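You operate a simulated robot arm through the tools that you are given. There is no shell and no other tool. Be economical: measure what you need, move in short steps, check, and stop when the job is done.

You are at the controls of a simulated robot arm. One attempt, no reset.

## Task
Wash the basket of inserts with two shots of soap, then move it to the sink.
Fine: in the wash tank, one cycle with the lid shut, till the green lamp shows; the loose insert stays on the table; leave the lid open and the heater as it is.

The check looks at the end state, three seconds after you hand in, the way a careful person would. Anything else that was tipped, shoved, dropped, spilled or broken makes it a failure. A push-on lid holds only when it is set on centred and level and pressed home; a screw cap is set on level and turned clockwise until tight.

## Robot
A 7-joint arm with a two-finger parallel gripper on a trunk, on a base that drives. Base frame: it is fixed to the floor where the robot stands at the start and does not move with it; the origin is under the middle of the robot, x ahead of it, y to its left, z up; the surface under the hand at the start is at about z = 880. Lengths are in mm, angles in degrees, forces in N, time in s.
With the tool pointing down near the work surface it reaches from about 260 to 720 mm from the robot's upright axis, wherever it stands. Its first joint turns from -115.0 to 115.0 degrees. Places, roughly: black drain lever [500, 300, 1000]; blue fill lever [500, 400, 1000]; bottom of the sink [400, 1400, 700]; bottom of the wash tank [400, 800, 700]; green start button [200, 300, 900]; heater knob [200, 400, 900]; lamp plate [700, 300, 1200]; tank lid [600, 800, 1100]; top of the basket table [400, 0, 900]; white soap button [300, 300, 900]. Payload 3.91 kg.
The tool frame sits at the grasp point between the pads (the TCP): z along the fingers, y along the line on which they close. The tips reach 30 mm beyond it. Largest opening 110 mm; finger width 20, thickness 10; the body of the gripper, 48 by 112 mm, starts 55 mm behind the TCP.
Orientation is that of the tool frame in the base frame, as a unit quaternion [x, y, z, w]. With the fingers straight down and closing along the base's y, the tool's x points along the base's -x, its y along +y and its z along -z.

## Interface
- The arm moves only by the tool play_rows. Its argument "series" is a list of rows, each a list of 2 entries, a list of its own where there are three numbers: the shift along the base's x, y, z in mm, then the turn, a rotation vector about the base's x, y, z in degrees. In form: [[[x, y, z], [ax, ay, az]], ...]. A call has 1 to 20 rows; each row shifts and turns the commanded pose from where the row before left it. "fingers" is the closure in counts, from 0 (fully open) to 255 (shut), set as the call begins (left out, the last holds). Rows are played at 5 a second. More than 50 mm and 8.6 degrees between two rows, or a gripper value outside its range, and nothing of the call is played. Where a pose cannot be reached the arm comes as near as it can. A force on the tool above 40 N (or 10 N above the force at the start of the call, whichever is more), or a blocked arm, ends the call early, and 0.2 s more pass. Each finger travels about 108 mm/s and halts on what it meets, pressing with about 25 N; the grip force reading is that of the motor and also rises with nothing between the fingers. The clock runs only during rows and for 0.2 s after the last one: add rows that do not move to give the fingers time. It gives the time, the measured TCP pose, the force on the tool (base axes), the opening and the grip force at its end, in the units of the frame above (readings bear some noise), with the torque about the TCP (base axes, N m) and any sound that the robot's microphone picked up, and new pictures: "show" is both (left out), scene, wrist or none.
- Cameras (640 x 400 px; columns grow to the right, rows downward): "scene" is now at [7.7, 166.5, 1814.3]; the picture's right is [0.18, -0.98, 0.00], its down [-0.72, -0.13, -0.68] and it looks along [0.67, 0.12, -0.73] (base axes); focal length 214 px, centre (320, 200). "wrist" rides on the gripper at [73, 17, -103] in the tool frame; the picture's right is [-0.23, 0.97, 0.00], its down [-0.76, -0.18, -0.62] and it looks along [-0.61, -0.14, 0.78] (tool axes); focal length 222 px, centre (320, 200). There is no depth. A picture from a camera that has moved, and an enlarged one, comes with that camera's place and axes in the base frame and with its lens. The place of the scene camera against the robot may be out by one fixed shift of up to 12 mm in any direction.
- lift_body(by): slides the trunk up (or, below 0, down) by that many mm; the arm and the scene camera ride with it, the base frame stays. It gives what a move gives, with no picture.
- roll_base(legs): drives the robot by 1 to 6 legs, each [ahead, turn to the left] in mm and degrees, along the robot's own axes; the way and the turn of a leg run together, so that a leg with both is an arc; at most 1500 mm and 180 degrees a leg. The arm and the cameras ride along, it lands a little off, and it stops where it bumps. It gives what a move gives, and a new picture of the scene camera.
- aim_head(pan, tilt): turns the head with the scene camera to pan (to the left, within 155 degrees either way) and tilt (down, from -29 to 69), counted from straight ahead of the robot. It gives what a move gives, and a new picture of the scene camera.
- close_up(camera, box): a new picture of the part [left, top, right, bottom] of that camera's present view, enlarged. No time passes.
- finish_job(): hands the job in; it is judged then, once.

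Work in short steps. Places have to be worked out from the pictures, the camera data and where the tool is seen: move nearer, look again, correct. Check each grasp and each placing, and mend what went wrong. You have 120 turns and 260 pictures in all, those below and enlarged ones among them. Open the gripper and draw the arm clear of the work before you hand the job in, unless the task says otherwise; then end with one line.

The tools are called after "Emit:" by a JSON object that holds its "api" and its "payload". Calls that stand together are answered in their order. play_rows: Moves the arm, as the interface text tells. Its arguments: {"type":"object","properties":{"series":{"type":"array","items":{"type":"array"}},"fingers":{"type":"number"},"show":{"type":"string","enum":["both","scene","wrist","none"]}},"required":["series"]} The other tools are called the same way: lift_body (by) slides the trunk up or down; roll_base (legs) drives the base; aim_head (pan, tilt) turns the head that bears the scene camera; close_up (camera, box) takes an enlarged picture of a part of a camera's view; finish_job () hands the job in.

At the start:

```text
time: 0.0
tcp_pos: [200.6, 344.0, 1676.4]
orientation: [-0.001, 1.0, 0.0, 0.0]
force: [0.3, -0.4, 0.3]
ft_torque: [-0.03, 0.01, 0.0]
gripper_width: 110.1
finger_force: 0.0
trunk travel left (down, up): [-932.0, 58.0]
robot x, y, heading: [2.3, 2.5, -0.1]
head pan, tilt: [10.5, 47.1]
```

scene: 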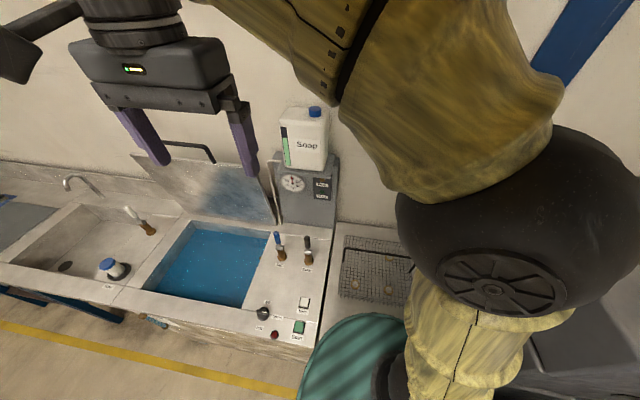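
wrist: 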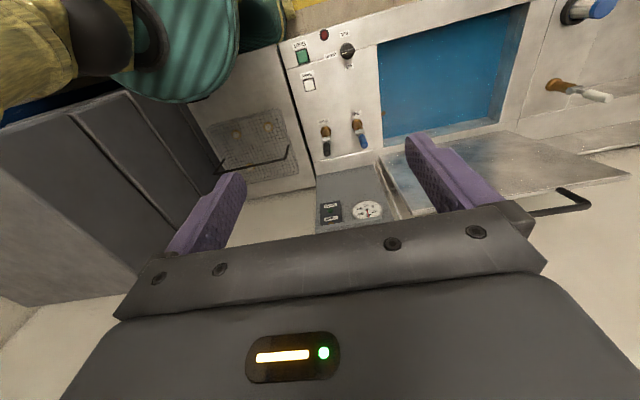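

The arm blocks part of the view, so I start with enlarged pictures to read the panel and find the basket.

Emit:
{"api": "close_up", "payload": {"camera": "scene", "box": [230, 100, 430, 350]}}

Emit:
{"api": "close_up", "payload": {"camera": "wrist", "box": [180, 20, 420, 240]}}

Emit:
{"api": "close_up", "payload": {"camera": "scene", "box": [0, 150, 320, 350]}}

```text
1.60 times, centred on (330, 225) of scene
camera zoom: at [7.7, 166.5, 1814.3], right [0.18, -0.98, 0.0], down [-0.72, -0.13, -0.68], along [0.67, 0.12, -0.73], focal length 343 px, centre (304, 160)
```

zoom: 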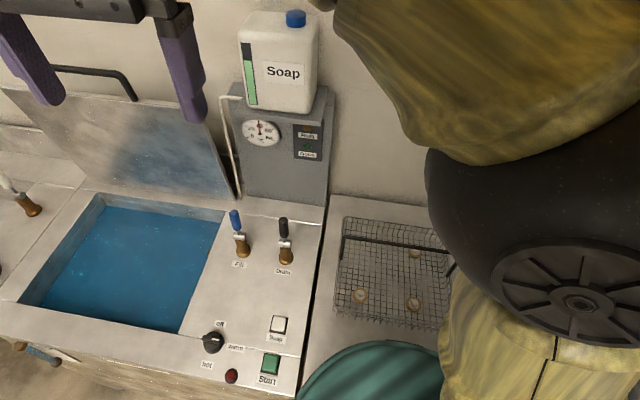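

```text
1.82 times, centred on (300, 130) of wrist
camera zoom: at [127.7, 361.4, 1777.5], right [0.22, 0.97, 0.0], down [0.76, -0.18, 0.62], along [0.61, -0.14, -0.78], focal length 404 px, centre (356, 327)
```

zoom: 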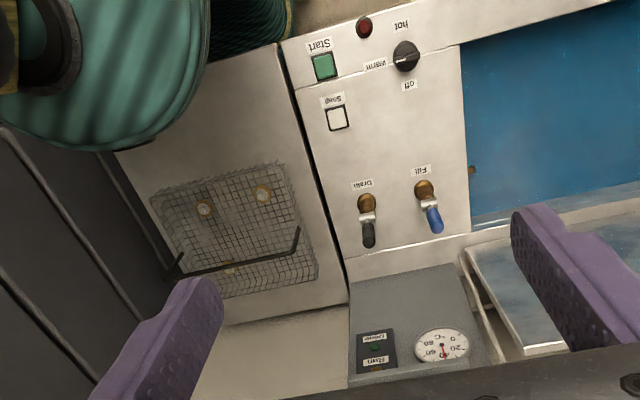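

```text
2.00 times, centred on (160, 250) of scene
camera zoom: at [7.7, 166.5, 1814.3], right [0.18, -0.98, 0.0], down [-0.72, -0.13, -0.68], along [0.67, 0.12, -0.73], focal length 429 px, centre (640, 100)
```

zoom: 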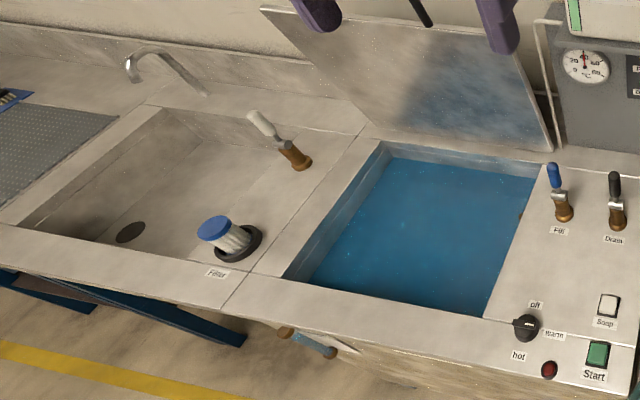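

The Heater is at warm, the tank looks filled, and the basket is on the table beside the panel. I look to the right and to the left with the head to see the rest of the table and the sink.

Emit:
{"api": "aim_head", "payload": {"pan": -25, "tilt": 60}}

Emit:
{"api": "aim_head", "payload": {"pan": 60, "tilt": 50}}

```text
time: 1.0
tcp_pos: [201.9, 345.3, 1676.6]
orientation: [-0.002, 1.0, 0.0, 0.0]
force: [-0.1, 0.2, -0.1]
ft_torque: [0.0, -0.04, -0.02]
gripper_width: 109.8
finger_force: 0.0
trunk travel left (down, up): [-932.0, 58.0]
robot x, y, heading: [-0.9, 1.5, -0.1]
head pan, tilt: [-25.0, 60.0]
camera scene: at [-9.4, 123.9, 1797.7], right [-0.42, -0.91, 0.0], down [-0.78, 0.37, -0.5], along [0.45, -0.21, -0.87], focal length 214 px, centre (320, 200)
```

scene: 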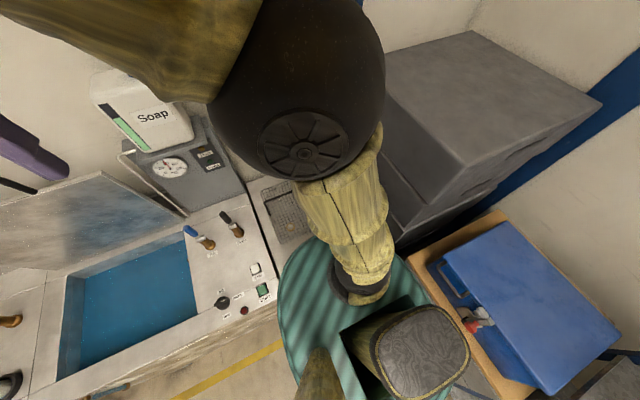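

```text
time: 2.6
tcp_pos: [201.5, 344.1, 1676.1]
orientation: [-0.002, 1.0, 0.0, 0.0]
force: [0.4, -1.0, 0.6]
ft_torque: [-0.04, 0.0, 0.0]
gripper_width: 110.2
finger_force: 0.0
trunk travel left (down, up): [-932.0, 58.0]
robot x, y, heading: [-4.2, 2.8, -0.2]
head pan, tilt: [60.0, 50.0]
camera scene: at [-31.2, 218.6, 1810.3], right [0.86, -0.5, 0.0], down [-0.39, -0.66, -0.64], along [0.32, 0.56, -0.77], focal length 214 px, centre (320, 200)
```

scene: 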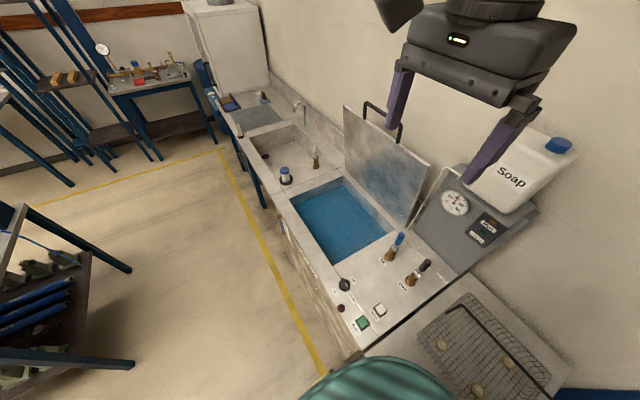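

Nothing blocks the space below the hand, so I lower the trunk and bring the hand over the basket for a close look with the wrist camera.

Emit:
{"api": "lift_body", "payload": {"by": -400}}

Emit:
{"api": "play_rows", "payload": {"series": [[[25, -45, 0], [0, 0, 0]], [[25, -43, 0], [0, 0, 0]], [[25, -43, 0], [0, 0, 0]], [[25, -43, 0], [0, 0, 0]], [[25, -43, 0], [0, 0, 0]], [[25, -43, 0], [0, 0, 0]], [[25, -43, 0], [0, 0, 0]], [[0, -43, 0], [0, 0, 0]], [[0, 0, 0], [0, 0, 0]]], "fingers": 0}}

```text
time: 5.9
tcp_pos: [280.8, 335.6, 1360.3]
orientation: [0.002, 1.0, 0.004, -0.017]
force: [-2.2, -0.7, 1.4]
ft_torque: [0.05, -0.16, -0.05]
gripper_width: 109.8
finger_force: 0.1
trunk travel left (down, up): [-630.0, 360.0]
robot x, y, heading: [29.2, 2.8, 0.0]
head pan, tilt: [60.0, 50.0]
stopped: the arm was blocked; the commanded pose is now the measured one
```

```text
refused: row 1 steps farther than a row can; nothing moved
```

The trunk was blocked after 302 mm, and the robot has shifted forward. I look before doing anything else.

Emit:
{"api": "play_rows", "payload": {"series": [[[0, 0, 0], [0, 0, 0]]]}}

Emit:
{"api": "aim_head", "payload": {"pan": 0, "tilt": 55}}

```text
time: 6.5
tcp_pos: [301.1, 334.9, 1352.6]
orientation: [0.002, 1.0, 0.006, -0.026]
force: [-0.6, 0.2, 0.4]
ft_torque: [0.07, -0.05, 0.01]
gripper_width: 110.1
finger_force: 0.0
trunk travel left (down, up): [-630.0, 360.0]
robot x, y, heading: [27.8, 1.9, 0.2]
head pan, tilt: [60.0, 50.0]
stopped in row 1: the arm was blocked; the commanded pose is now the measured one
camera scene: at [-61.9, 217.9, 1521.0], right [0.87, -0.5, 0.03], down [-0.36, -0.66, -0.66], along [0.35, 0.56, -0.75], focal length 214 px, centre (320, 200)
camera wrist: at [233.5, 351.5, 1457.2], right [0.23, 0.97, 0.0], down [0.79, -0.19, 0.58], along [0.57, -0.14, -0.81], focal length 222 px, centre (320, 200)
```

scene: 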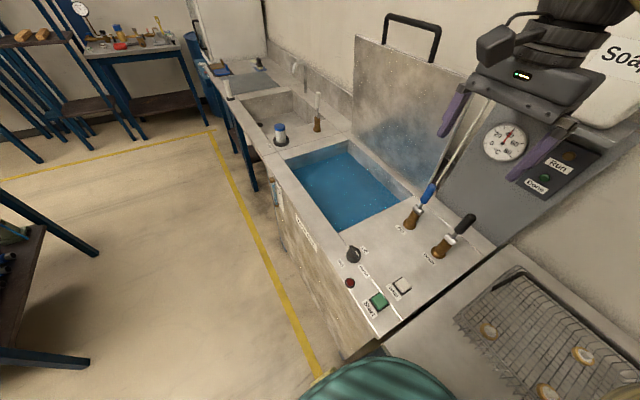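
wrist: 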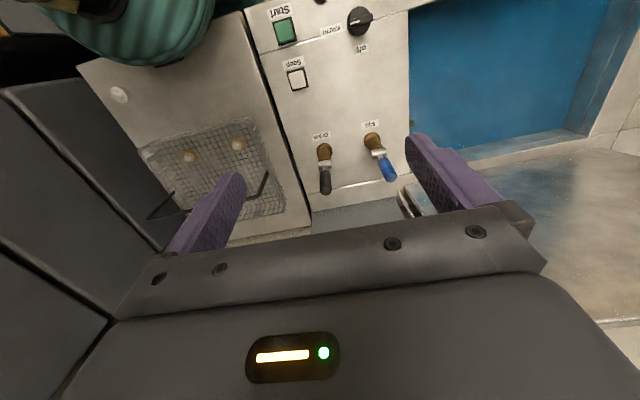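

```text
time: 7.8
tcp_pos: [298.5, 335.3, 1351.8]
orientation: [0.001, 1.0, 0.005, -0.023]
force: [0.0, 0.5, -0.2]
ft_torque: [-0.01, -0.01, -0.01]
gripper_width: 109.9
finger_force: 0.0
trunk travel left (down, up): [-630.0, 360.0]
robot x, y, heading: [30.6, 1.6, 0.1]
head pan, tilt: [0.0, 55.0]
camera scene: at [-29.6, 151.3, 1515.3], right [0.0, -1.0, 0.0], down [-0.79, 0.0, -0.61], along [0.61, 0.0, -0.79], focal length 214 px, centre (320, 200)
```

scene: 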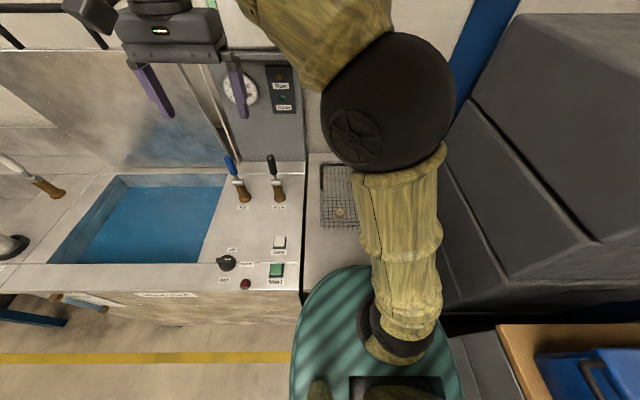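

The teal trunk carriage overhangs the table's front edge and has settled on it. I raise the trunk a little and then back off.

Emit:
{"api": "lift_body", "payload": {"by": 60}}

Emit:
{"api": "close_up", "payload": {"camera": "wrist", "box": [60, 0, 320, 230]}}

Emit:
{"api": "aim_head", "payload": {"pan": 0, "tilt": 69}}

```text
time: 8.8
tcp_pos: [315.5, 337.7, 1400.9]
orientation: [0.0, 0.999, 0.005, -0.032]
force: [-0.9, 0.4, 0.3]
ft_torque: [0.03, -0.07, 0.04]
gripper_width: 110.2
finger_force: 0.0
trunk travel left (down, up): [-690.0, 300.0]
robot x, y, heading: [29.3, -1.0, 0.4]
head pan, tilt: [0.0, 55.0]
```

```text
1.74 times, centred on (190, 115) of wrist
camera zoom: at [249.3, 354.3, 1506.8], right [0.23, 0.97, -0.01], down [0.8, -0.18, 0.57], along [0.56, -0.14, -0.82], focal length 386 px, centre (546, 348)
```

zoom: 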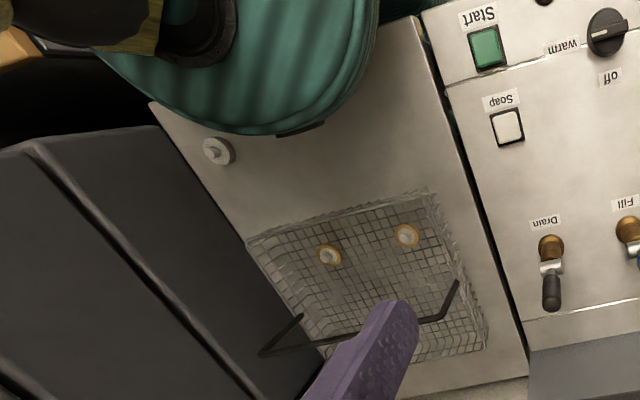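

```text
time: 9.6
tcp_pos: [319.0, 339.1, 1398.9]
orientation: [0.001, 0.999, 0.004, -0.033]
force: [0.8, -0.2, 0.0]
ft_torque: [-0.02, -0.04, 0.0]
gripper_width: 109.9
finger_force: 0.1
trunk travel left (down, up): [-690.0, 300.0]
robot x, y, heading: [27.6, 1.3, 0.5]
head pan, tilt: [0.0, 68.8]
camera scene: at [13.9, 153.0, 1546.8], right [0.01, -1.0, 0.0], down [-0.93, -0.01, -0.36], along [0.36, 0.0, -0.93], focal length 214 px, centre (320, 200)
```

scene: 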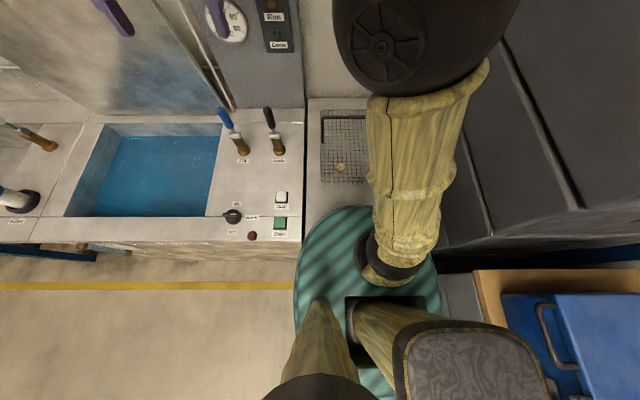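

The hand is tilted by about 4° and the robot sits 27 mm forward, so it is still leaning. I back it off and check that it levels.

Emit:
{"api": "roll_base", "payload": {"legs": [[-100, 0]]}}

```text
time: 10.8
tcp_pos: [226.3, 338.3, 1398.6]
orientation: [-0.001, 0.999, 0.003, -0.035]
force: [0.6, 0.0, -0.3]
ft_torque: [0.0, -0.01, -0.04]
gripper_width: 110.0
finger_force: 0.0
trunk travel left (down, up): [-690.0, 300.0]
robot x, y, heading: [-66.5, -0.3, -0.3]
head pan, tilt: [0.0, 68.8]
camera scene: at [-77.2, 150.9, 1546.7], right [0.0, -1.0, 0.0], down [-0.93, 0.0, -0.36], along [0.36, 0.0, -0.93], focal length 214 px, centre (320, 200)
```

scene: 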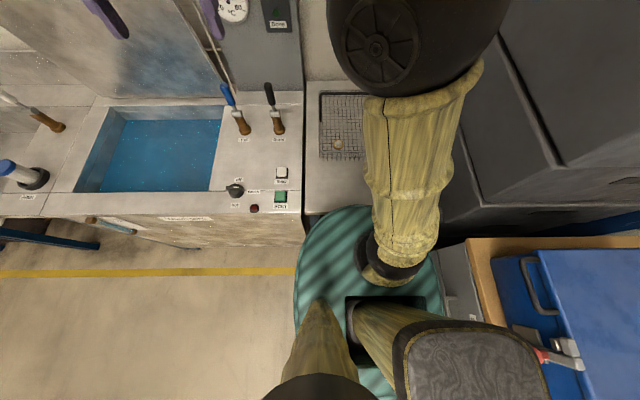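

The 4° tilt is in the arm's command, taken over when it was blocked, not in the robot. I back off a bit more so the carriage clears the table edge, then lower the trunk in part and level the tool.

Emit:
{"api": "roll_base", "payload": {"legs": [[-70, 0]]}}

Emit:
{"api": "lift_body", "payload": {"by": -120}}

Emit:
{"api": "play_rows", "payload": {"series": [[[0, 0, 0], [0, -4, 0]], [[0, 0, 0], [0, 0, 0]], [[0, 0, 0], [0, 0, 0]]]}}

```text
time: 11.9
tcp_pos: [153.0, 340.0, 1400.3]
orientation: [-0.001, 0.999, 0.004, -0.034]
force: [0.0, 0.0, -0.1]
ft_torque: [0.01, -0.02, 0.01]
gripper_width: 110.2
finger_force: 0.1
trunk travel left (down, up): [-690.0, 300.0]
robot x, y, heading: [-133.6, -1.6, -0.2]
head pan, tilt: [0.0, 68.8]
camera scene: at [-150.7, 150.8, 1546.8], right [0.0, -1.0, 0.0], down [-0.93, 0.0, -0.36], along [0.36, 0.0, -0.93], focal length 214 px, centre (320, 200)
```

scene: 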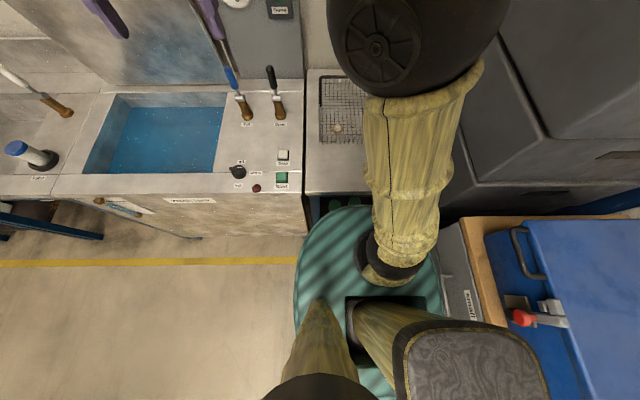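

```text
time: 13.4
tcp_pos: [152.9, 338.9, 1280.8]
orientation: [-0.002, 0.999, 0.003, -0.033]
force: [-0.2, 0.0, -0.3]
ft_torque: [0.0, 0.01, 0.01]
gripper_width: 110.0
finger_force: 0.0
trunk travel left (down, up): [-570.0, 420.0]
robot x, y, heading: [-137.0, 0.6, -0.3]
head pan, tilt: [0.0, 68.8]
```

```text
time: 14.2
tcp_pos: [154.3, 339.2, 1280.7]
orientation: [-0.001, 1.0, 0.003, 0.002]
force: [-0.5, -0.9, -0.1]
ft_torque: [0.0, 0.0, 0.01]
gripper_width: 110.0
finger_force: 0.1
trunk travel left (down, up): [-570.0, 420.0]
robot x, y, heading: [-133.7, -0.8, 0.0]
head pan, tilt: [0.0, 68.8]
camera scene: at [-149.7, 150.9, 1426.7], right [0.0, -1.0, 0.0], down [-0.93, 0.0, -0.36], along [0.36, 0.0, -0.93], focal length 214 px, centre (320, 200)
camera wrist: at [80.4, 355.2, 1381.0], right [0.22, 0.97, 0.01], down [0.76, -0.18, 0.62], along [0.61, -0.13, -0.78], focal length 222 px, centre (320, 200)
```

scene: 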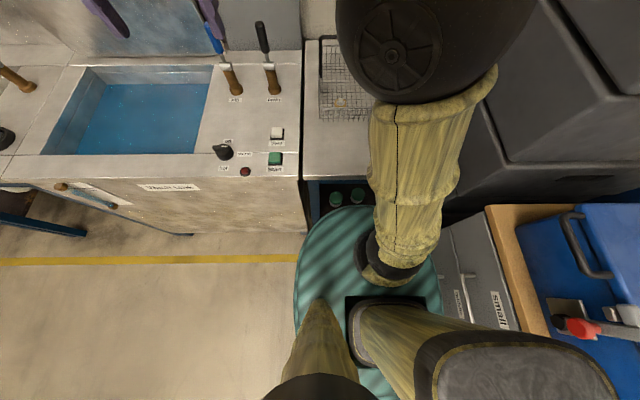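
wrist: 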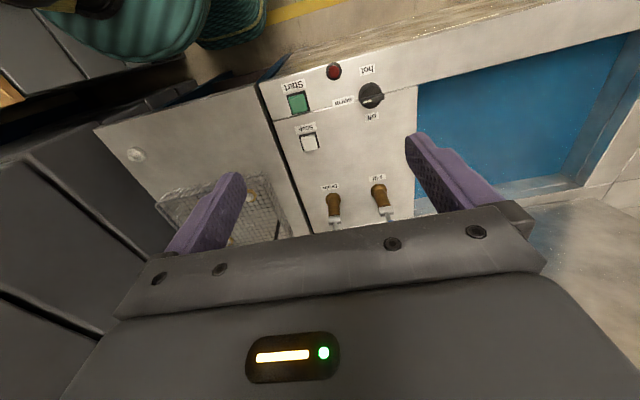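

The Tool is level again. The Soap button works out at about (284, 288, 905) from the wrist view, so I close the fingers and go over it.

Emit:
{"api": "play_rows", "payload": {"series": [[[43, -17, -20], [0, 0, 0]], [[43, -17, -20], [0, 0, 0]], [[43, -17, -20], [0, 0, 0]], [[0, 0, -45], [0, 0, 0]], [[0, 0, -45], [0, 0, 0]], [[0, 0, -45], [0, 0, 0]], [[0, 0, -30], [0, 0, 0]], [[0, 0, 0], [0, 0, 0]]], "fingers": 255}}

```text
refused: row 1 steps farther than a row can; nothing moved
```

Those steps were just over 50 mm, so I make them a little smaller.

Emit:
{"api": "play_rows", "payload": {"series": [[[43, -17, -15], [0, 0, 0]], [[43, -17, -15], [0, 0, 0]], [[43, -17, -15], [0, 0, 0]], [[0, 0, -45], [0, 0, 0]], [[0, 0, -45], [0, 0, 0]], [[0, 0, -45], [0, 0, 0]], [[0, 0, -45], [0, 0, 0]], [[0, 0, 0], [0, 0, 0]]], "fingers": 255}}

```text
time: 16.0
tcp_pos: [282.2, 287.4, 1053.9]
orientation: [-0.001, 1.0, 0.003, 0.001]
force: [0.2, 0.1, 0.2]
ft_torque: [-0.03, -0.02, 0.0]
gripper_width: 0.0
finger_force: 24.2
trunk travel left (down, up): [-570.0, 420.0]
robot x, y, heading: [-135.8, -3.1, -0.2]
head pan, tilt: [0.0, 68.8]
camera scene: at [-149.7, 150.9, 1426.8], right [0.0, -1.0, 0.0], down [-0.93, 0.0, -0.36], along [0.36, 0.0, -0.93], focal length 214 px, centre (320, 200)
camera wrist: at [208.5, 303.7, 1155.3], right [0.22, 0.97, 0.01], down [0.76, -0.18, 0.62], along [0.61, -0.13, -0.78], focal length 222 px, centre (320, 200)
```

scene: 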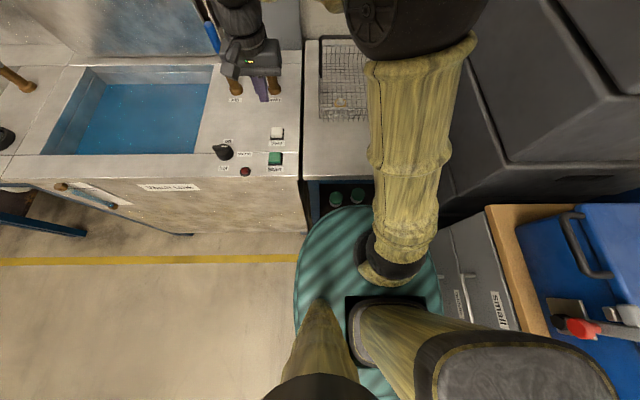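
wrist: 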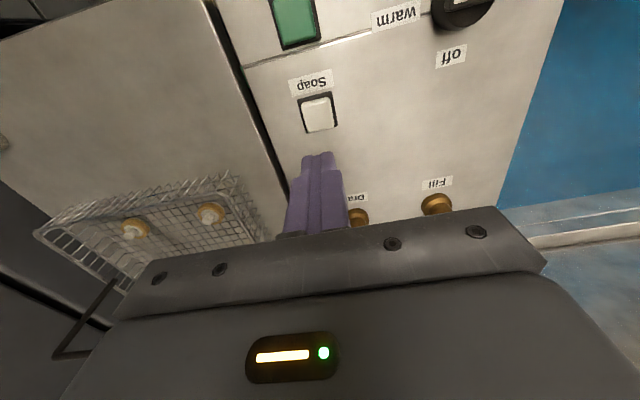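

The refined place of the Soap button is (286, 289), which agrees. I go down to just above it and look.

Emit:
{"api": "play_rows", "payload": {"series": [[[4, 2, -40], [0, 0, 0]], [[0, 0, -45], [0, 0, 0]], [[0, 0, -12], [0, 0, 0]], [[0, 0, 0], [0, 0, 0]]], "show": "wrist"}}

Emit:
{"api": "close_up", "payload": {"camera": "wrist", "box": [220, 60, 420, 220]}}

```text
time: 17.0
tcp_pos: [285.0, 289.2, 958.6]
orientation: [0.0, 1.0, 0.004, 0.001]
force: [0.0, 1.3, -0.1]
ft_torque: [0.02, 0.02, -0.01]
gripper_width: 0.1
finger_force: 25.2
trunk travel left (down, up): [-570.0, 420.0]
robot x, y, heading: [-136.5, 2.1, -0.2]
head pan, tilt: [0.0, 68.8]
camera wrist: at [212.4, 306.0, 1059.1], right [0.22, 0.97, 0.01], down [0.76, -0.18, 0.62], along [0.61, -0.13, -0.78], focal length 222 px, centre (320, 200)
```

wrist: 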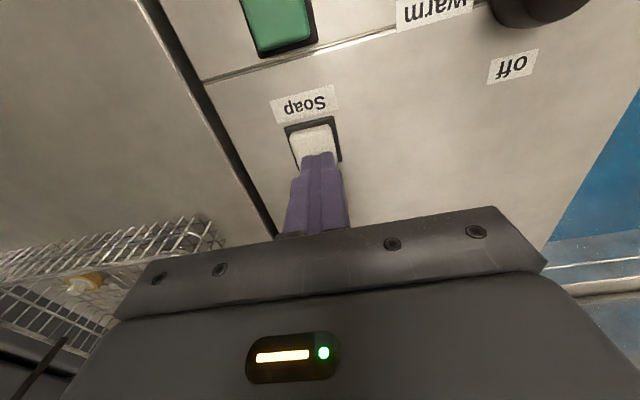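

```text
2.50 times, centred on (320, 140) of wrist
camera zoom: at [212.4, 306.0, 1059.1], right [0.22, 0.97, 0.01], down [0.76, -0.18, 0.62], along [0.61, -0.13, -0.78], focal length 555 px, centre (320, 350)
```

zoom: 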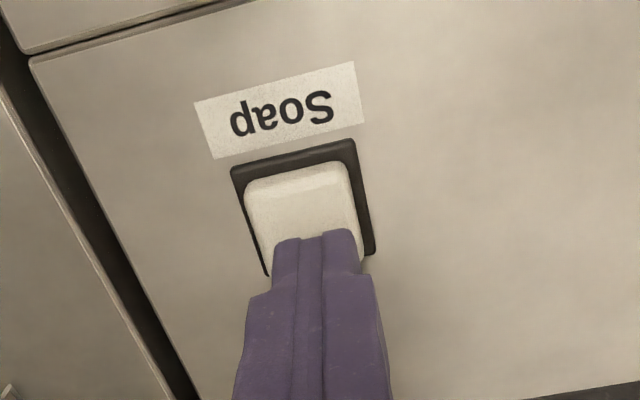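

The finger tips are over the Soap button. I press gently in small steps to learn its height.

Emit:
{"api": "play_rows", "payload": {"series": [[[0, 0, -5], [0, 0, 0]], [[0, 0, -4], [0, 0, 0]], [[0, 0, -4], [0, 0, 0]], [[0, 0, 0], [0, 0, 0]]], "show": "wrist"}}

```text
time: 18.0
tcp_pos: [286.9, 289.8, 943.5]
orientation: [-0.001, 1.0, 0.004, 0.0]
force: [-0.3, -0.6, -0.4]
ft_torque: [-0.01, -0.01, -0.01]
gripper_width: 0.0
finger_force: 24.8
trunk travel left (down, up): [-570.0, 420.0]
robot x, y, heading: [-134.3, 0.5, -0.3]
head pan, tilt: [0.0, 68.8]
camera wrist: at [213.1, 306.4, 1046.0], right [0.22, 0.97, 0.01], down [0.76, -0.18, 0.62], along [0.61, -0.13, -0.78], focal length 222 px, centre (320, 200)
```

wrist: 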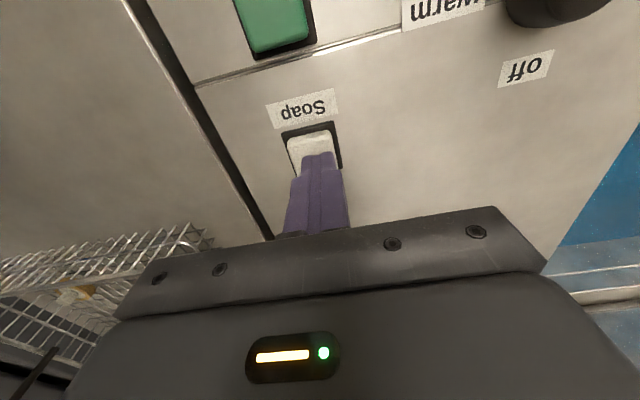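

There is no contact yet at tip height 914, so I continue in 3 mm steps.

Emit:
{"api": "play_rows", "payload": {"series": [[[0, 0, -3], [0, 0, 0]], [[0, 0, -3], [0, 0, 0]], [[0, 0, -3], [0, 0, 0]], [[0, 0, 0], [0, 0, 0]]], "show": "wrist"}}

```text
time: 19.0
tcp_pos: [287.2, 289.7, 936.1]
orientation: [-0.002, 1.0, 0.003, 0.0]
force: [0.5, 0.7, -0.1]
ft_torque: [-0.03, 0.0, -0.01]
gripper_width: 0.0
finger_force: 25.5
trunk travel left (down, up): [-570.0, 420.0]
robot x, y, heading: [-136.5, -1.3, -0.2]
head pan, tilt: [0.0, 68.8]
camera wrist: at [213.3, 306.4, 1037.1], right [0.22, 0.97, 0.01], down [0.76, -0.18, 0.62], along [0.61, -0.13, -0.78], focal length 222 px, centre (320, 200)
```

wrist: 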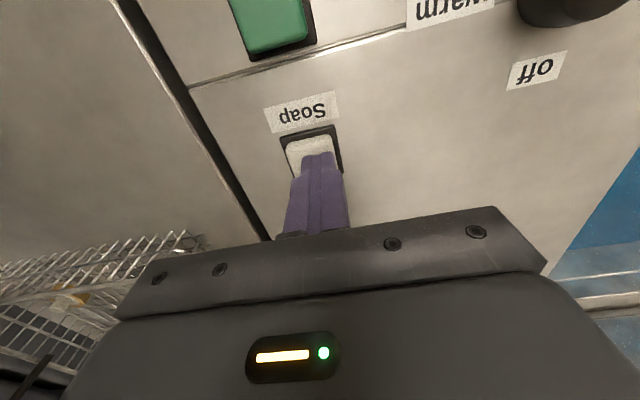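

Still free at tip height about 905, so I carry on down.

Emit:
{"api": "play_rows", "payload": {"series": [[[0, 0, -3], [0, 0, 0]], [[0, 0, -3], [0, 0, 0]], [[0, 0, -3], [0, 0, 0]], [[0, 0, 0], [0, 0, 0]]], "show": "wrist"}}

```text
time: 20.0
tcp_pos: [286.4, 290.8, 927.3]
orientation: [-0.001, 1.0, 0.003, 0.001]
force: [-0.6, 0.2, 1.7]
ft_torque: [-0.02, 0.01, 0.0]
gripper_width: 0.0
finger_force: 24.9
trunk travel left (down, up): [-570.0, 420.0]
robot x, y, heading: [-136.2, 0.8, -0.2]
head pan, tilt: [0.0, 68.8]
camera wrist: at [213.4, 306.4, 1028.0], right [0.22, 0.97, 0.01], down [0.76, -0.18, 0.62], along [0.61, -0.13, -0.78], focal length 222 px, centre (320, 200)
```

wrist: 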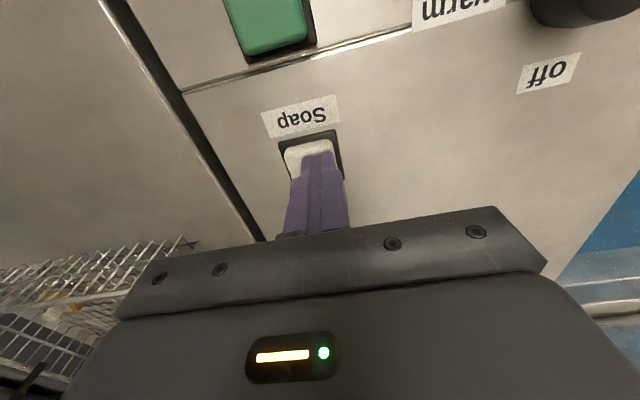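

The force has risen slightly to 1.7 N, so the tips are touching. I press further with small steps and listen for a click.

Emit:
{"api": "play_rows", "payload": {"series": [[[0, 0, -2], [0, 0, 0]], [[0, 0, -2], [0, 0, 0]], [[0, 0, 0], [0, 0, 0]]], "show": "none"}}

Emit:
{"api": "close_up", "payload": {"camera": "wrist", "box": [220, 80, 420, 220]}}

```text
time: 20.8
tcp_pos: [286.1, 291.0, 923.5]
orientation: [0.0, 1.0, 0.004, 0.002]
force: [-0.6, 0.7, 6.4]
ft_torque: [0.01, 0.05, -0.01]
gripper_width: 0.2
finger_force: 25.0
trunk travel left (down, up): [-570.0, 420.0]
robot x, y, heading: [-136.4, 0.2, -0.2]
head pan, tilt: [0.0, 68.8]
heard: click
```

```text
2.86 times, centred on (320, 150) of wrist
camera zoom: at [213.2, 306.3, 1024.6], right [0.22, 0.97, 0.01], down [0.76, -0.18, 0.62], along [0.61, -0.13, -0.78], focal length 635 px, centre (320, 343)
```

zoom: 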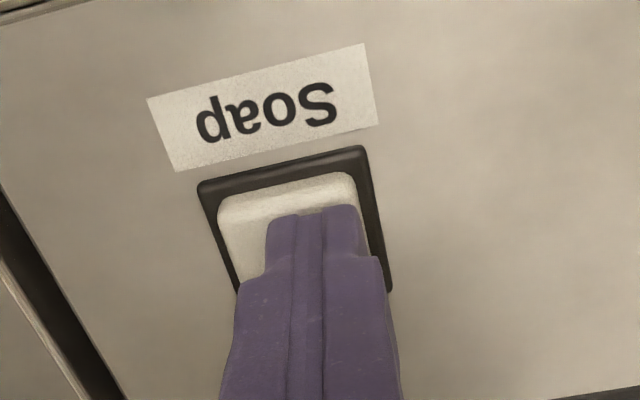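

I heard a click: shot one. I release well clear and look at the result.

Emit:
{"api": "play_rows", "payload": {"series": [[[0, 0, 10], [0, 0, 0]], [[0, 0, 10], [0, 0, 0]], [[0, 0, 0], [0, 0, 0]], [[0, 0, 0], [0, 0, 0]], [[0, 0, 0], [0, 0, 0]], [[0, 0, 0], [0, 0, 0]], [[0, 0, 0], [0, 0, 0]]], "show": "none"}}

Emit:
{"api": "aim_head", "payload": {"pan": 20, "tilt": 35}}

```text
time: 22.4
tcp_pos: [286.7, 289.3, 941.9]
orientation: [0.0, 1.0, 0.003, 0.0]
force: [0.7, 0.7, -0.4]
ft_torque: [0.0, -0.03, -0.01]
gripper_width: 0.2
finger_force: 24.9
trunk travel left (down, up): [-570.0, 420.0]
robot x, y, heading: [-136.9, -0.8, -0.2]
head pan, tilt: [0.0, 68.8]
```

```text
time: 23.4
tcp_pos: [285.4, 289.4, 942.9]
orientation: [-0.001, 1.0, 0.003, 0.001]
force: [0.3, -0.1, -0.1]
ft_torque: [0.02, -0.04, 0.04]
gripper_width: 0.0
finger_force: 25.0
trunk travel left (down, up): [-570.0, 420.0]
robot x, y, heading: [-137.0, 3.6, -0.1]
head pan, tilt: [20.0, 35.0]
camera scene: at [-122.8, 180.9, 1470.3], right [0.34, -0.94, 0.0], down [-0.54, -0.19, -0.82], along [0.77, 0.28, -0.57], focal length 214 px, centre (320, 200)
```

scene: 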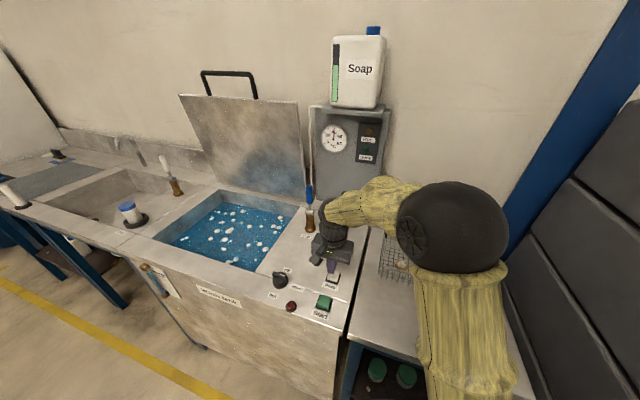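

Foam flecks are now on the water, so one shot went in. I press the second time to the same depth.

Emit:
{"api": "play_rows", "payload": {"series": [[[0, 0, -10], [0, 0, 0]], [[0, 0, -6], [0, 0, 0]], [[0, 0, -2], [0, 0, 0]], [[0, 0, -2], [0, 0, 0]], [[0, 0, 0], [0, 0, 0]]], "show": "none"}}

Emit:
{"api": "play_rows", "payload": {"series": [[[0, 0, 20], [0, 0, 0]], [[0, 0, 40], [0, 0, 0]], [[0, 0, 40], [0, 0, 0]], [[0, 0, 40], [0, 0, 0]], [[0, 0, 0], [0, 0, 0]]], "show": "scene"}}

Emit:
{"api": "close_up", "payload": {"camera": "scene", "box": [160, 20, 400, 320]}}

```text
time: 24.6
tcp_pos: [286.5, 288.8, 923.0]
orientation: [0.0, 1.0, 0.003, 0.002]
force: [0.8, -0.7, 5.1]
ft_torque: [-0.05, 0.05, -0.03]
gripper_width: 0.0
finger_force: 24.6
trunk travel left (down, up): [-570.0, 420.0]
robot x, y, heading: [-135.5, 2.3, -0.4]
head pan, tilt: [20.0, 35.0]
heard: click
```

```text
time: 25.8
tcp_pos: [287.4, 288.9, 1063.5]
orientation: [-0.001, 1.0, 0.005, 0.001]
force: [-0.1, -0.4, -0.3]
ft_torque: [0.0, 0.01, 0.0]
gripper_width: 0.0
finger_force: 25.0
trunk travel left (down, up): [-570.0, 420.0]
robot x, y, heading: [-136.8, -1.0, -0.3]
head pan, tilt: [20.0, 35.0]
camera scene: at [-122.8, 180.9, 1470.4], right [0.34, -0.94, 0.0], down [-0.54, -0.19, -0.82], along [0.77, 0.28, -0.57], focal length 214 px, centre (320, 200)
```

scene: 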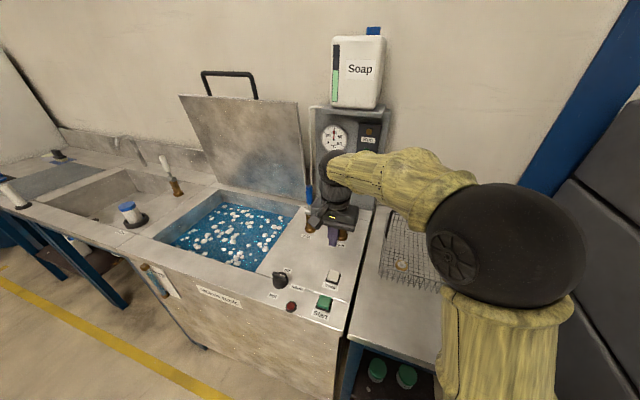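

```text
1.33 times, centred on (280, 170) of scene
camera zoom: at [-122.8, 180.9, 1470.4], right [0.34, -0.94, 0.0], down [-0.54, -0.19, -0.82], along [0.77, 0.28, -0.57], focal length 286 px, centre (373, 240)
```

zoom: 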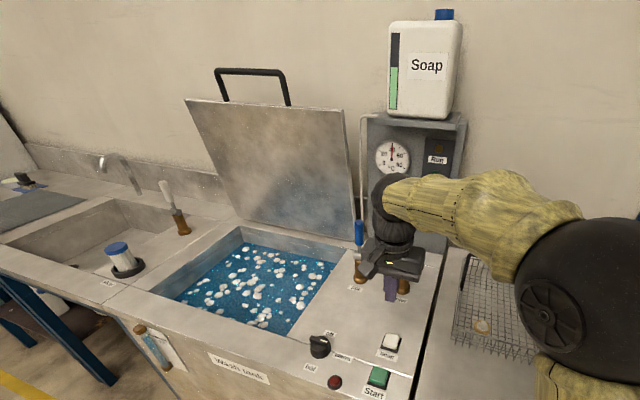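

Two shots are in. I check the gauge on the tank front and the filter for anything amiss.

Emit:
{"api": "close_up", "payload": {"camera": "scene", "box": [80, 170, 240, 310]}}

Emit:
{"api": "close_up", "payload": {"camera": "scene", "box": [300, 100, 400, 170]}}

```text
2.86 times, centred on (160, 240) of scene
camera zoom: at [-122.8, 180.9, 1470.4], right [0.34, -0.94, 0.0], down [-0.54, -0.19, -0.82], along [0.77, 0.28, -0.57], focal length 613 px, centre (777, 86)
```

zoom: 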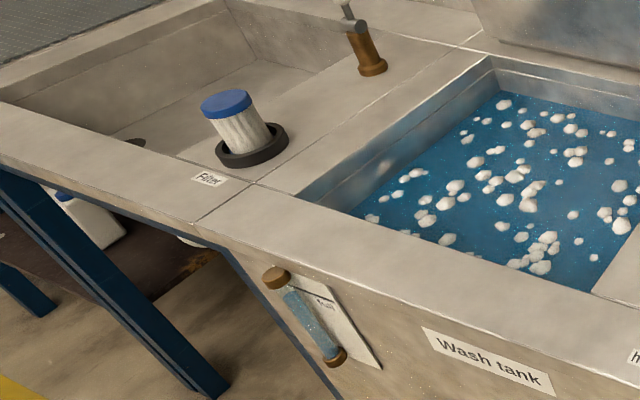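

```text
5.71 times, centred on (350, 135) of scene
camera zoom: at [-122.8, 180.9, 1470.4], right [0.34, -0.94, 0.0], down [-0.54, -0.19, -0.82], along [0.77, 0.28, -0.57], focal length 1226 px, centre (149, 571)
```

zoom: 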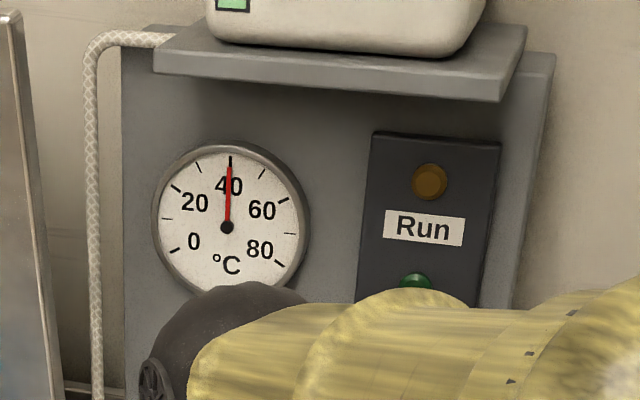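

All is in order: the sight tube is nearly full, and 40 °C. Now I raise the hand and take it over the table to look at the basket.

Emit:
{"api": "play_rows", "payload": {"series": [[[0, 0, 48], [0, 0, 0]], [[0, 0, 48], [0, 0, 0]], [[0, -45, 20], [0, 0, 0]], [[0, -45, 20], [0, 0, 0]], [[0, -45, 20], [0, 0, 0]], [[0, -45, 0], [0, 0, 0]], [[0, -45, 0], [0, 0, 0]], [[0, -45, 0], [0, 0, 0]], [[0, 0, 0], [0, 0, 0]]], "fingers": 0}}

```text
time: 27.8
tcp_pos: [287.4, 20.6, 1218.7]
orientation: [-0.002, 1.0, 0.004, 0.001]
force: [0.1, 0.0, -0.1]
ft_torque: [0.02, 0.0, 0.0]
gripper_width: 109.9
finger_force: 0.1
trunk travel left (down, up): [-570.0, 420.0]
robot x, y, heading: [-139.2, -0.2, 0.0]
head pan, tilt: [20.0, 35.0]
camera scene: at [-122.8, 180.8, 1470.4], right [0.34, -0.94, 0.0], down [-0.54, -0.19, -0.82], along [0.77, 0.28, -0.57], focal length 214 px, centre (320, 200)
camera wrist: at [214.3, 36.2, 1320.5], right [0.22, 0.97, 0.01], down [0.76, -0.18, 0.62], along [0.61, -0.13, -0.78], focal length 222 px, centre (320, 200)
```

scene: 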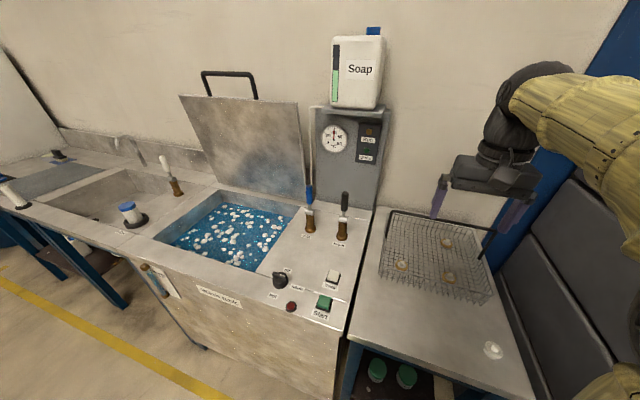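
wrist: 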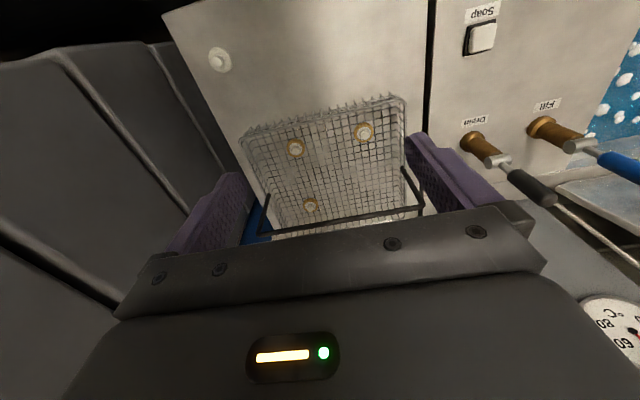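

Now the basket is clear: three inserts inside, the loose one apart, and the bail handle leaning back. I enlarge both views.

Emit:
{"api": "close_up", "payload": {"camera": "scene", "box": [360, 190, 520, 310]}}

Emit:
{"api": "close_up", "payload": {"camera": "wrist", "box": [200, 80, 460, 250]}}

```text
3.33 times, centred on (440, 250) of scene
camera zoom: at [-122.8, 180.8, 1470.4], right [0.34, -0.94, 0.0], down [-0.54, -0.19, -0.82], along [0.77, 0.28, -0.57], focal length 715 px, centre (-80, 33)
```

zoom: 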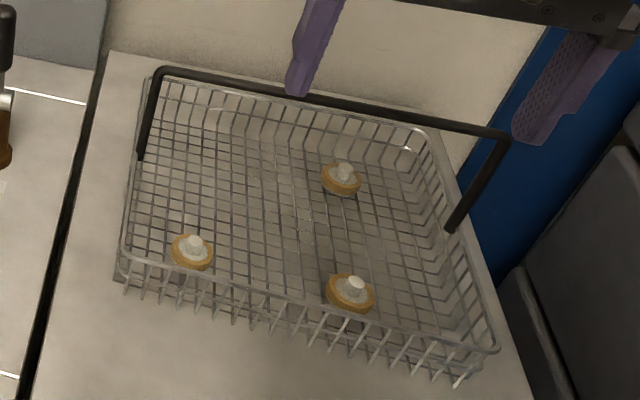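

```text
2.35 times, centred on (330, 165) of wrist
camera zoom: at [214.3, 36.2, 1320.5], right [0.22, 0.97, 0.01], down [0.76, -0.18, 0.62], along [0.61, -0.13, -0.78], focal length 523 px, centre (296, 282)
```

zoom: 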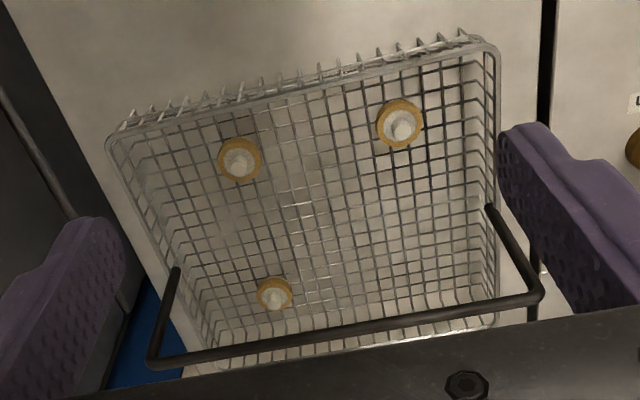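

The bail stands upright with its bar along y: ends at about (472, 149) and (474, -130), height about 1050, so the middle is near (473, 10). I turn the tool a quarter turn so the fingers close along x, and go above the bar.

Emit:
{"api": "play_rows", "payload": {"series": [[[13, -1, 0], [0, 0, -8.2]], [[13, -1, 0], [0, 0, -8.2]], [[13, -1, 0], [0, 0, -8.2]], [[13, -1, 0], [0, 0, -8.2]], [[13, -1, 0], [0, 0, -8.2]], [[13, -1, 0], [0, 0, -8.2]], [[13, -1, 0], [0, 0, -8.2]], [[13, -1, 0], [0, 0, -8.2]], [[13, -1, 0], [0, 0, -8.2]], [[13, -1, 0], [0, 0, -8.2]], [[13, -1, 0], [0, 0, -8]], [[13, 0, 0], [0, 0, 0]], [[13, 0, 0], [0, 0, 0]], [[0, 0, 0], [0, 0, 0]], [[0, 0, 0], [0, 0, 0]]]}}

```text
time: 31.0
tcp_pos: [454.5, 8.4, 1217.2]
orientation: [0.706, 0.708, 0.002, 0.003]
force: [0.4, 0.9, 0.1]
ft_torque: [-0.03, 0.01, 0.0]
gripper_width: 110.1
finger_force: 0.0
trunk travel left (down, up): [-570.0, 420.0]
robot x, y, heading: [-135.5, -1.7, -0.2]
head pan, tilt: [20.0, 35.0]
camera scene: at [-122.7, 180.9, 1470.4], right [0.34, -0.94, 0.0], down [-0.54, -0.19, -0.82], along [0.77, 0.28, -0.57], focal length 214 px, centre (320, 200)
camera wrist: at [470.9, 81.9, 1319.3], right [0.97, -0.22, 0.01], down [-0.18, -0.76, 0.62], along [-0.14, -0.61, -0.78], focal length 222 px, centre (320, 200)
```

scene: 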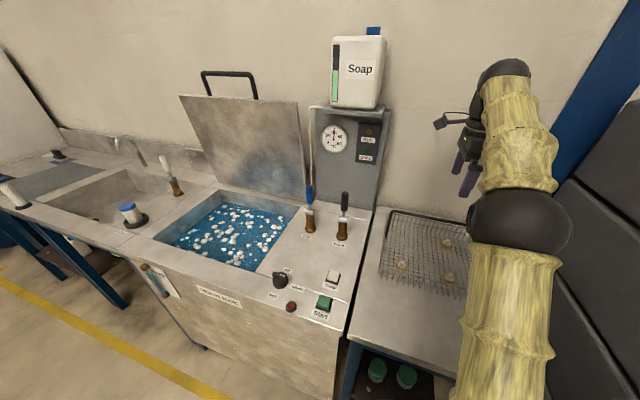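
wrist: 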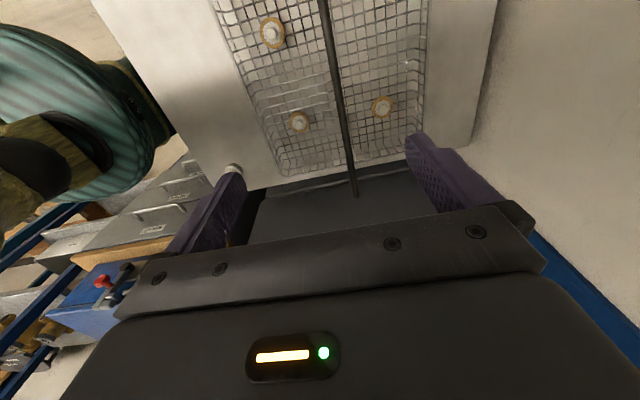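

The bar lies at x ≈ 478, with its middle at y ≈ 12. I centre on it and come down to just above the bar to check its height.

Emit:
{"api": "play_rows", "payload": {"series": [[[22, 3, -30], [0, 0, 0]], [[0, 0, -40], [0, 0, 0]], [[0, 0, -40], [0, 0, 0]], [[0, 0, -20], [0, 0, 0]], [[0, 0, 0], [0, 0, 0]]]}}

Emit:
{"api": "close_up", "payload": {"camera": "scene", "box": [360, 120, 520, 310]}}

```text
time: 32.2
tcp_pos: [477.1, 10.6, 1089.0]
orientation: [0.705, 0.709, 0.002, 0.004]
force: [-0.3, 0.9, 0.3]
ft_torque: [-0.01, -0.02, 0.0]
gripper_width: 110.0
finger_force: 0.2
trunk travel left (down, up): [-570.0, 420.0]
robot x, y, heading: [-134.6, -1.4, -0.4]
head pan, tilt: [20.0, 35.0]
camera scene: at [-122.8, 180.9, 1470.4], right [0.34, -0.94, 0.0], down [-0.54, -0.19, -0.82], along [0.77, 0.28, -0.57], focal length 214 px, centre (320, 200)
camera wrist: at [493.3, 84.5, 1190.5], right [0.97, -0.22, 0.01], down [-0.18, -0.76, 0.62], along [-0.13, -0.61, -0.78], focal length 222 px, centre (320, 200)
```

scene: 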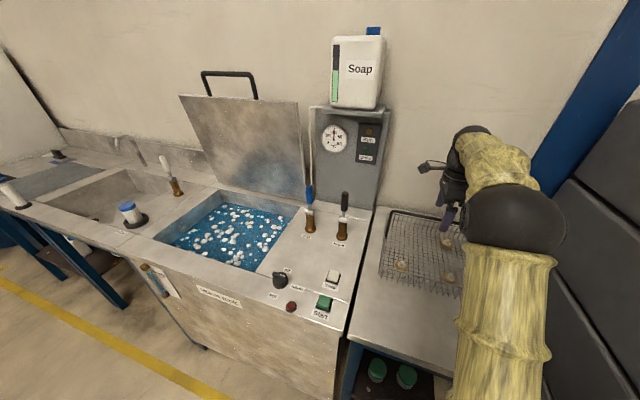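
wrist: 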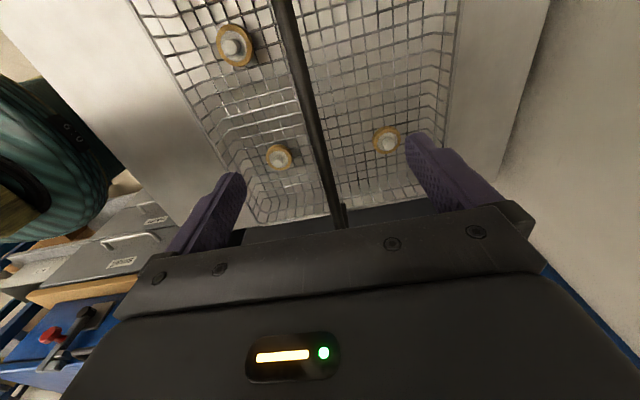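

```text
2.11 times, centred on (440, 215) of scene
camera zoom: at [-122.8, 180.9, 1470.4], right [0.34, -0.94, 0.0], down [-0.54, -0.19, -0.82], along [0.77, 0.28, -0.57], focal length 452 px, centre (67, 168)
```

zoom: 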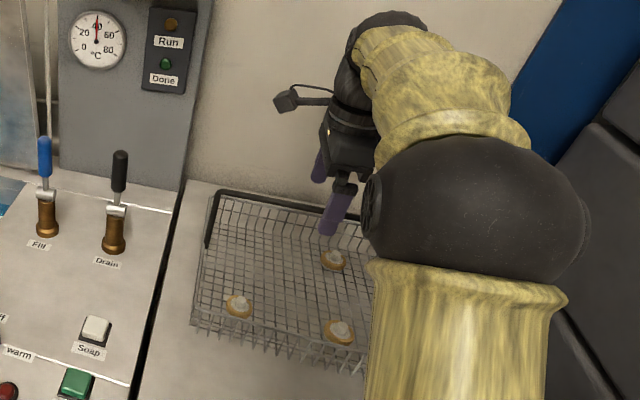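

The height of the bar's far corner is unclear, so I enlarge the wrist view there.

Emit:
{"api": "close_up", "payload": {"camera": "wrist", "box": [240, 90, 440, 240]}}

```text
2.67 times, centred on (340, 165) of wrist
camera zoom: at [493.3, 84.5, 1190.5], right [0.97, -0.22, 0.01], down [-0.18, -0.76, 0.62], along [-0.13, -0.61, -0.78], focal length 592 px, centre (267, 293)
```

zoom: 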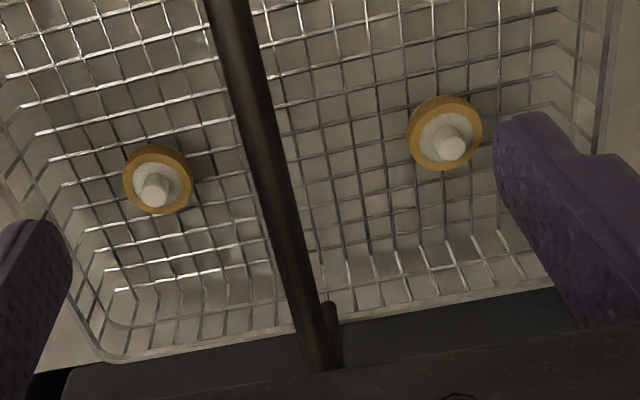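

Taking both views together, the bar is at z ≈ 1040–1050. I go down to TCP 1042 with the bar between the open fingers, then check.

Emit:
{"api": "play_rows", "payload": {"series": [[[0, 0, -16], [0, 0, 0]], [[0, 0, -16], [0, 0, 0]], [[0, 0, -15], [0, 0, 0]], [[0, 0, 0], [0, 0, 0]]]}}

Emit:
{"api": "close_up", "payload": {"camera": "scene", "box": [380, 120, 520, 290]}}

```text
time: 33.2
tcp_pos: [477.5, 11.5, 1041.6]
orientation: [0.707, 0.707, 0.001, 0.003]
force: [0.9, -0.2, -0.4]
ft_torque: [0.03, -0.02, -0.01]
gripper_width: 109.8
finger_force: 0.1
trunk travel left (down, up): [-570.0, 420.0]
robot x, y, heading: [-135.4, 0.4, -0.1]
head pan, tilt: [20.0, 35.0]
camera scene: at [-122.7, 180.9, 1470.4], right [0.34, -0.94, 0.0], down [-0.54, -0.19, -0.82], along [0.77, 0.28, -0.57], focal length 214 px, centre (320, 200)
camera wrist: at [493.6, 84.5, 1143.0], right [0.97, -0.22, 0.01], down [-0.18, -0.76, 0.62], along [-0.13, -0.61, -0.78], focal length 222 px, centre (320, 200)
```

scene: 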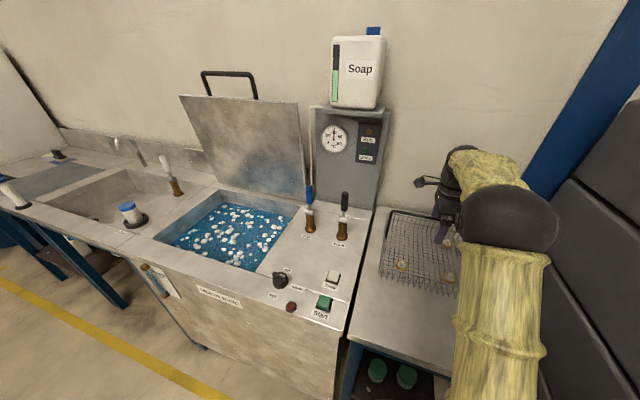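
wrist: 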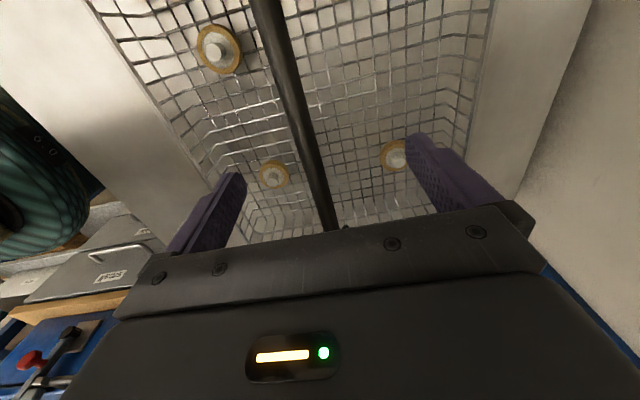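

```text
2.35 times, centred on (450, 205) of scene
camera zoom: at [-122.7, 180.9, 1470.4], right [0.34, -0.94, 0.0], down [-0.54, -0.19, -0.82], along [0.77, 0.28, -0.57], focal length 505 px, centre (14, 188)
```

zoom: 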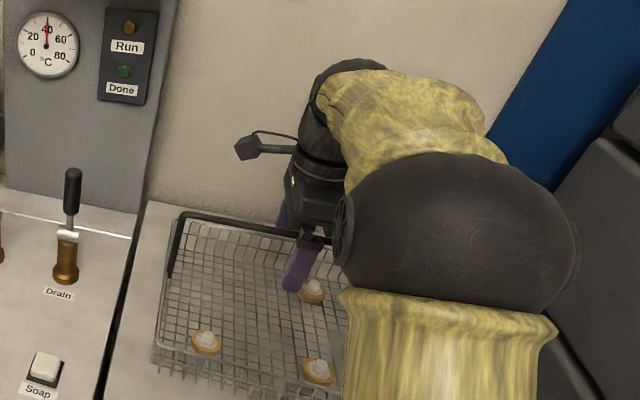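

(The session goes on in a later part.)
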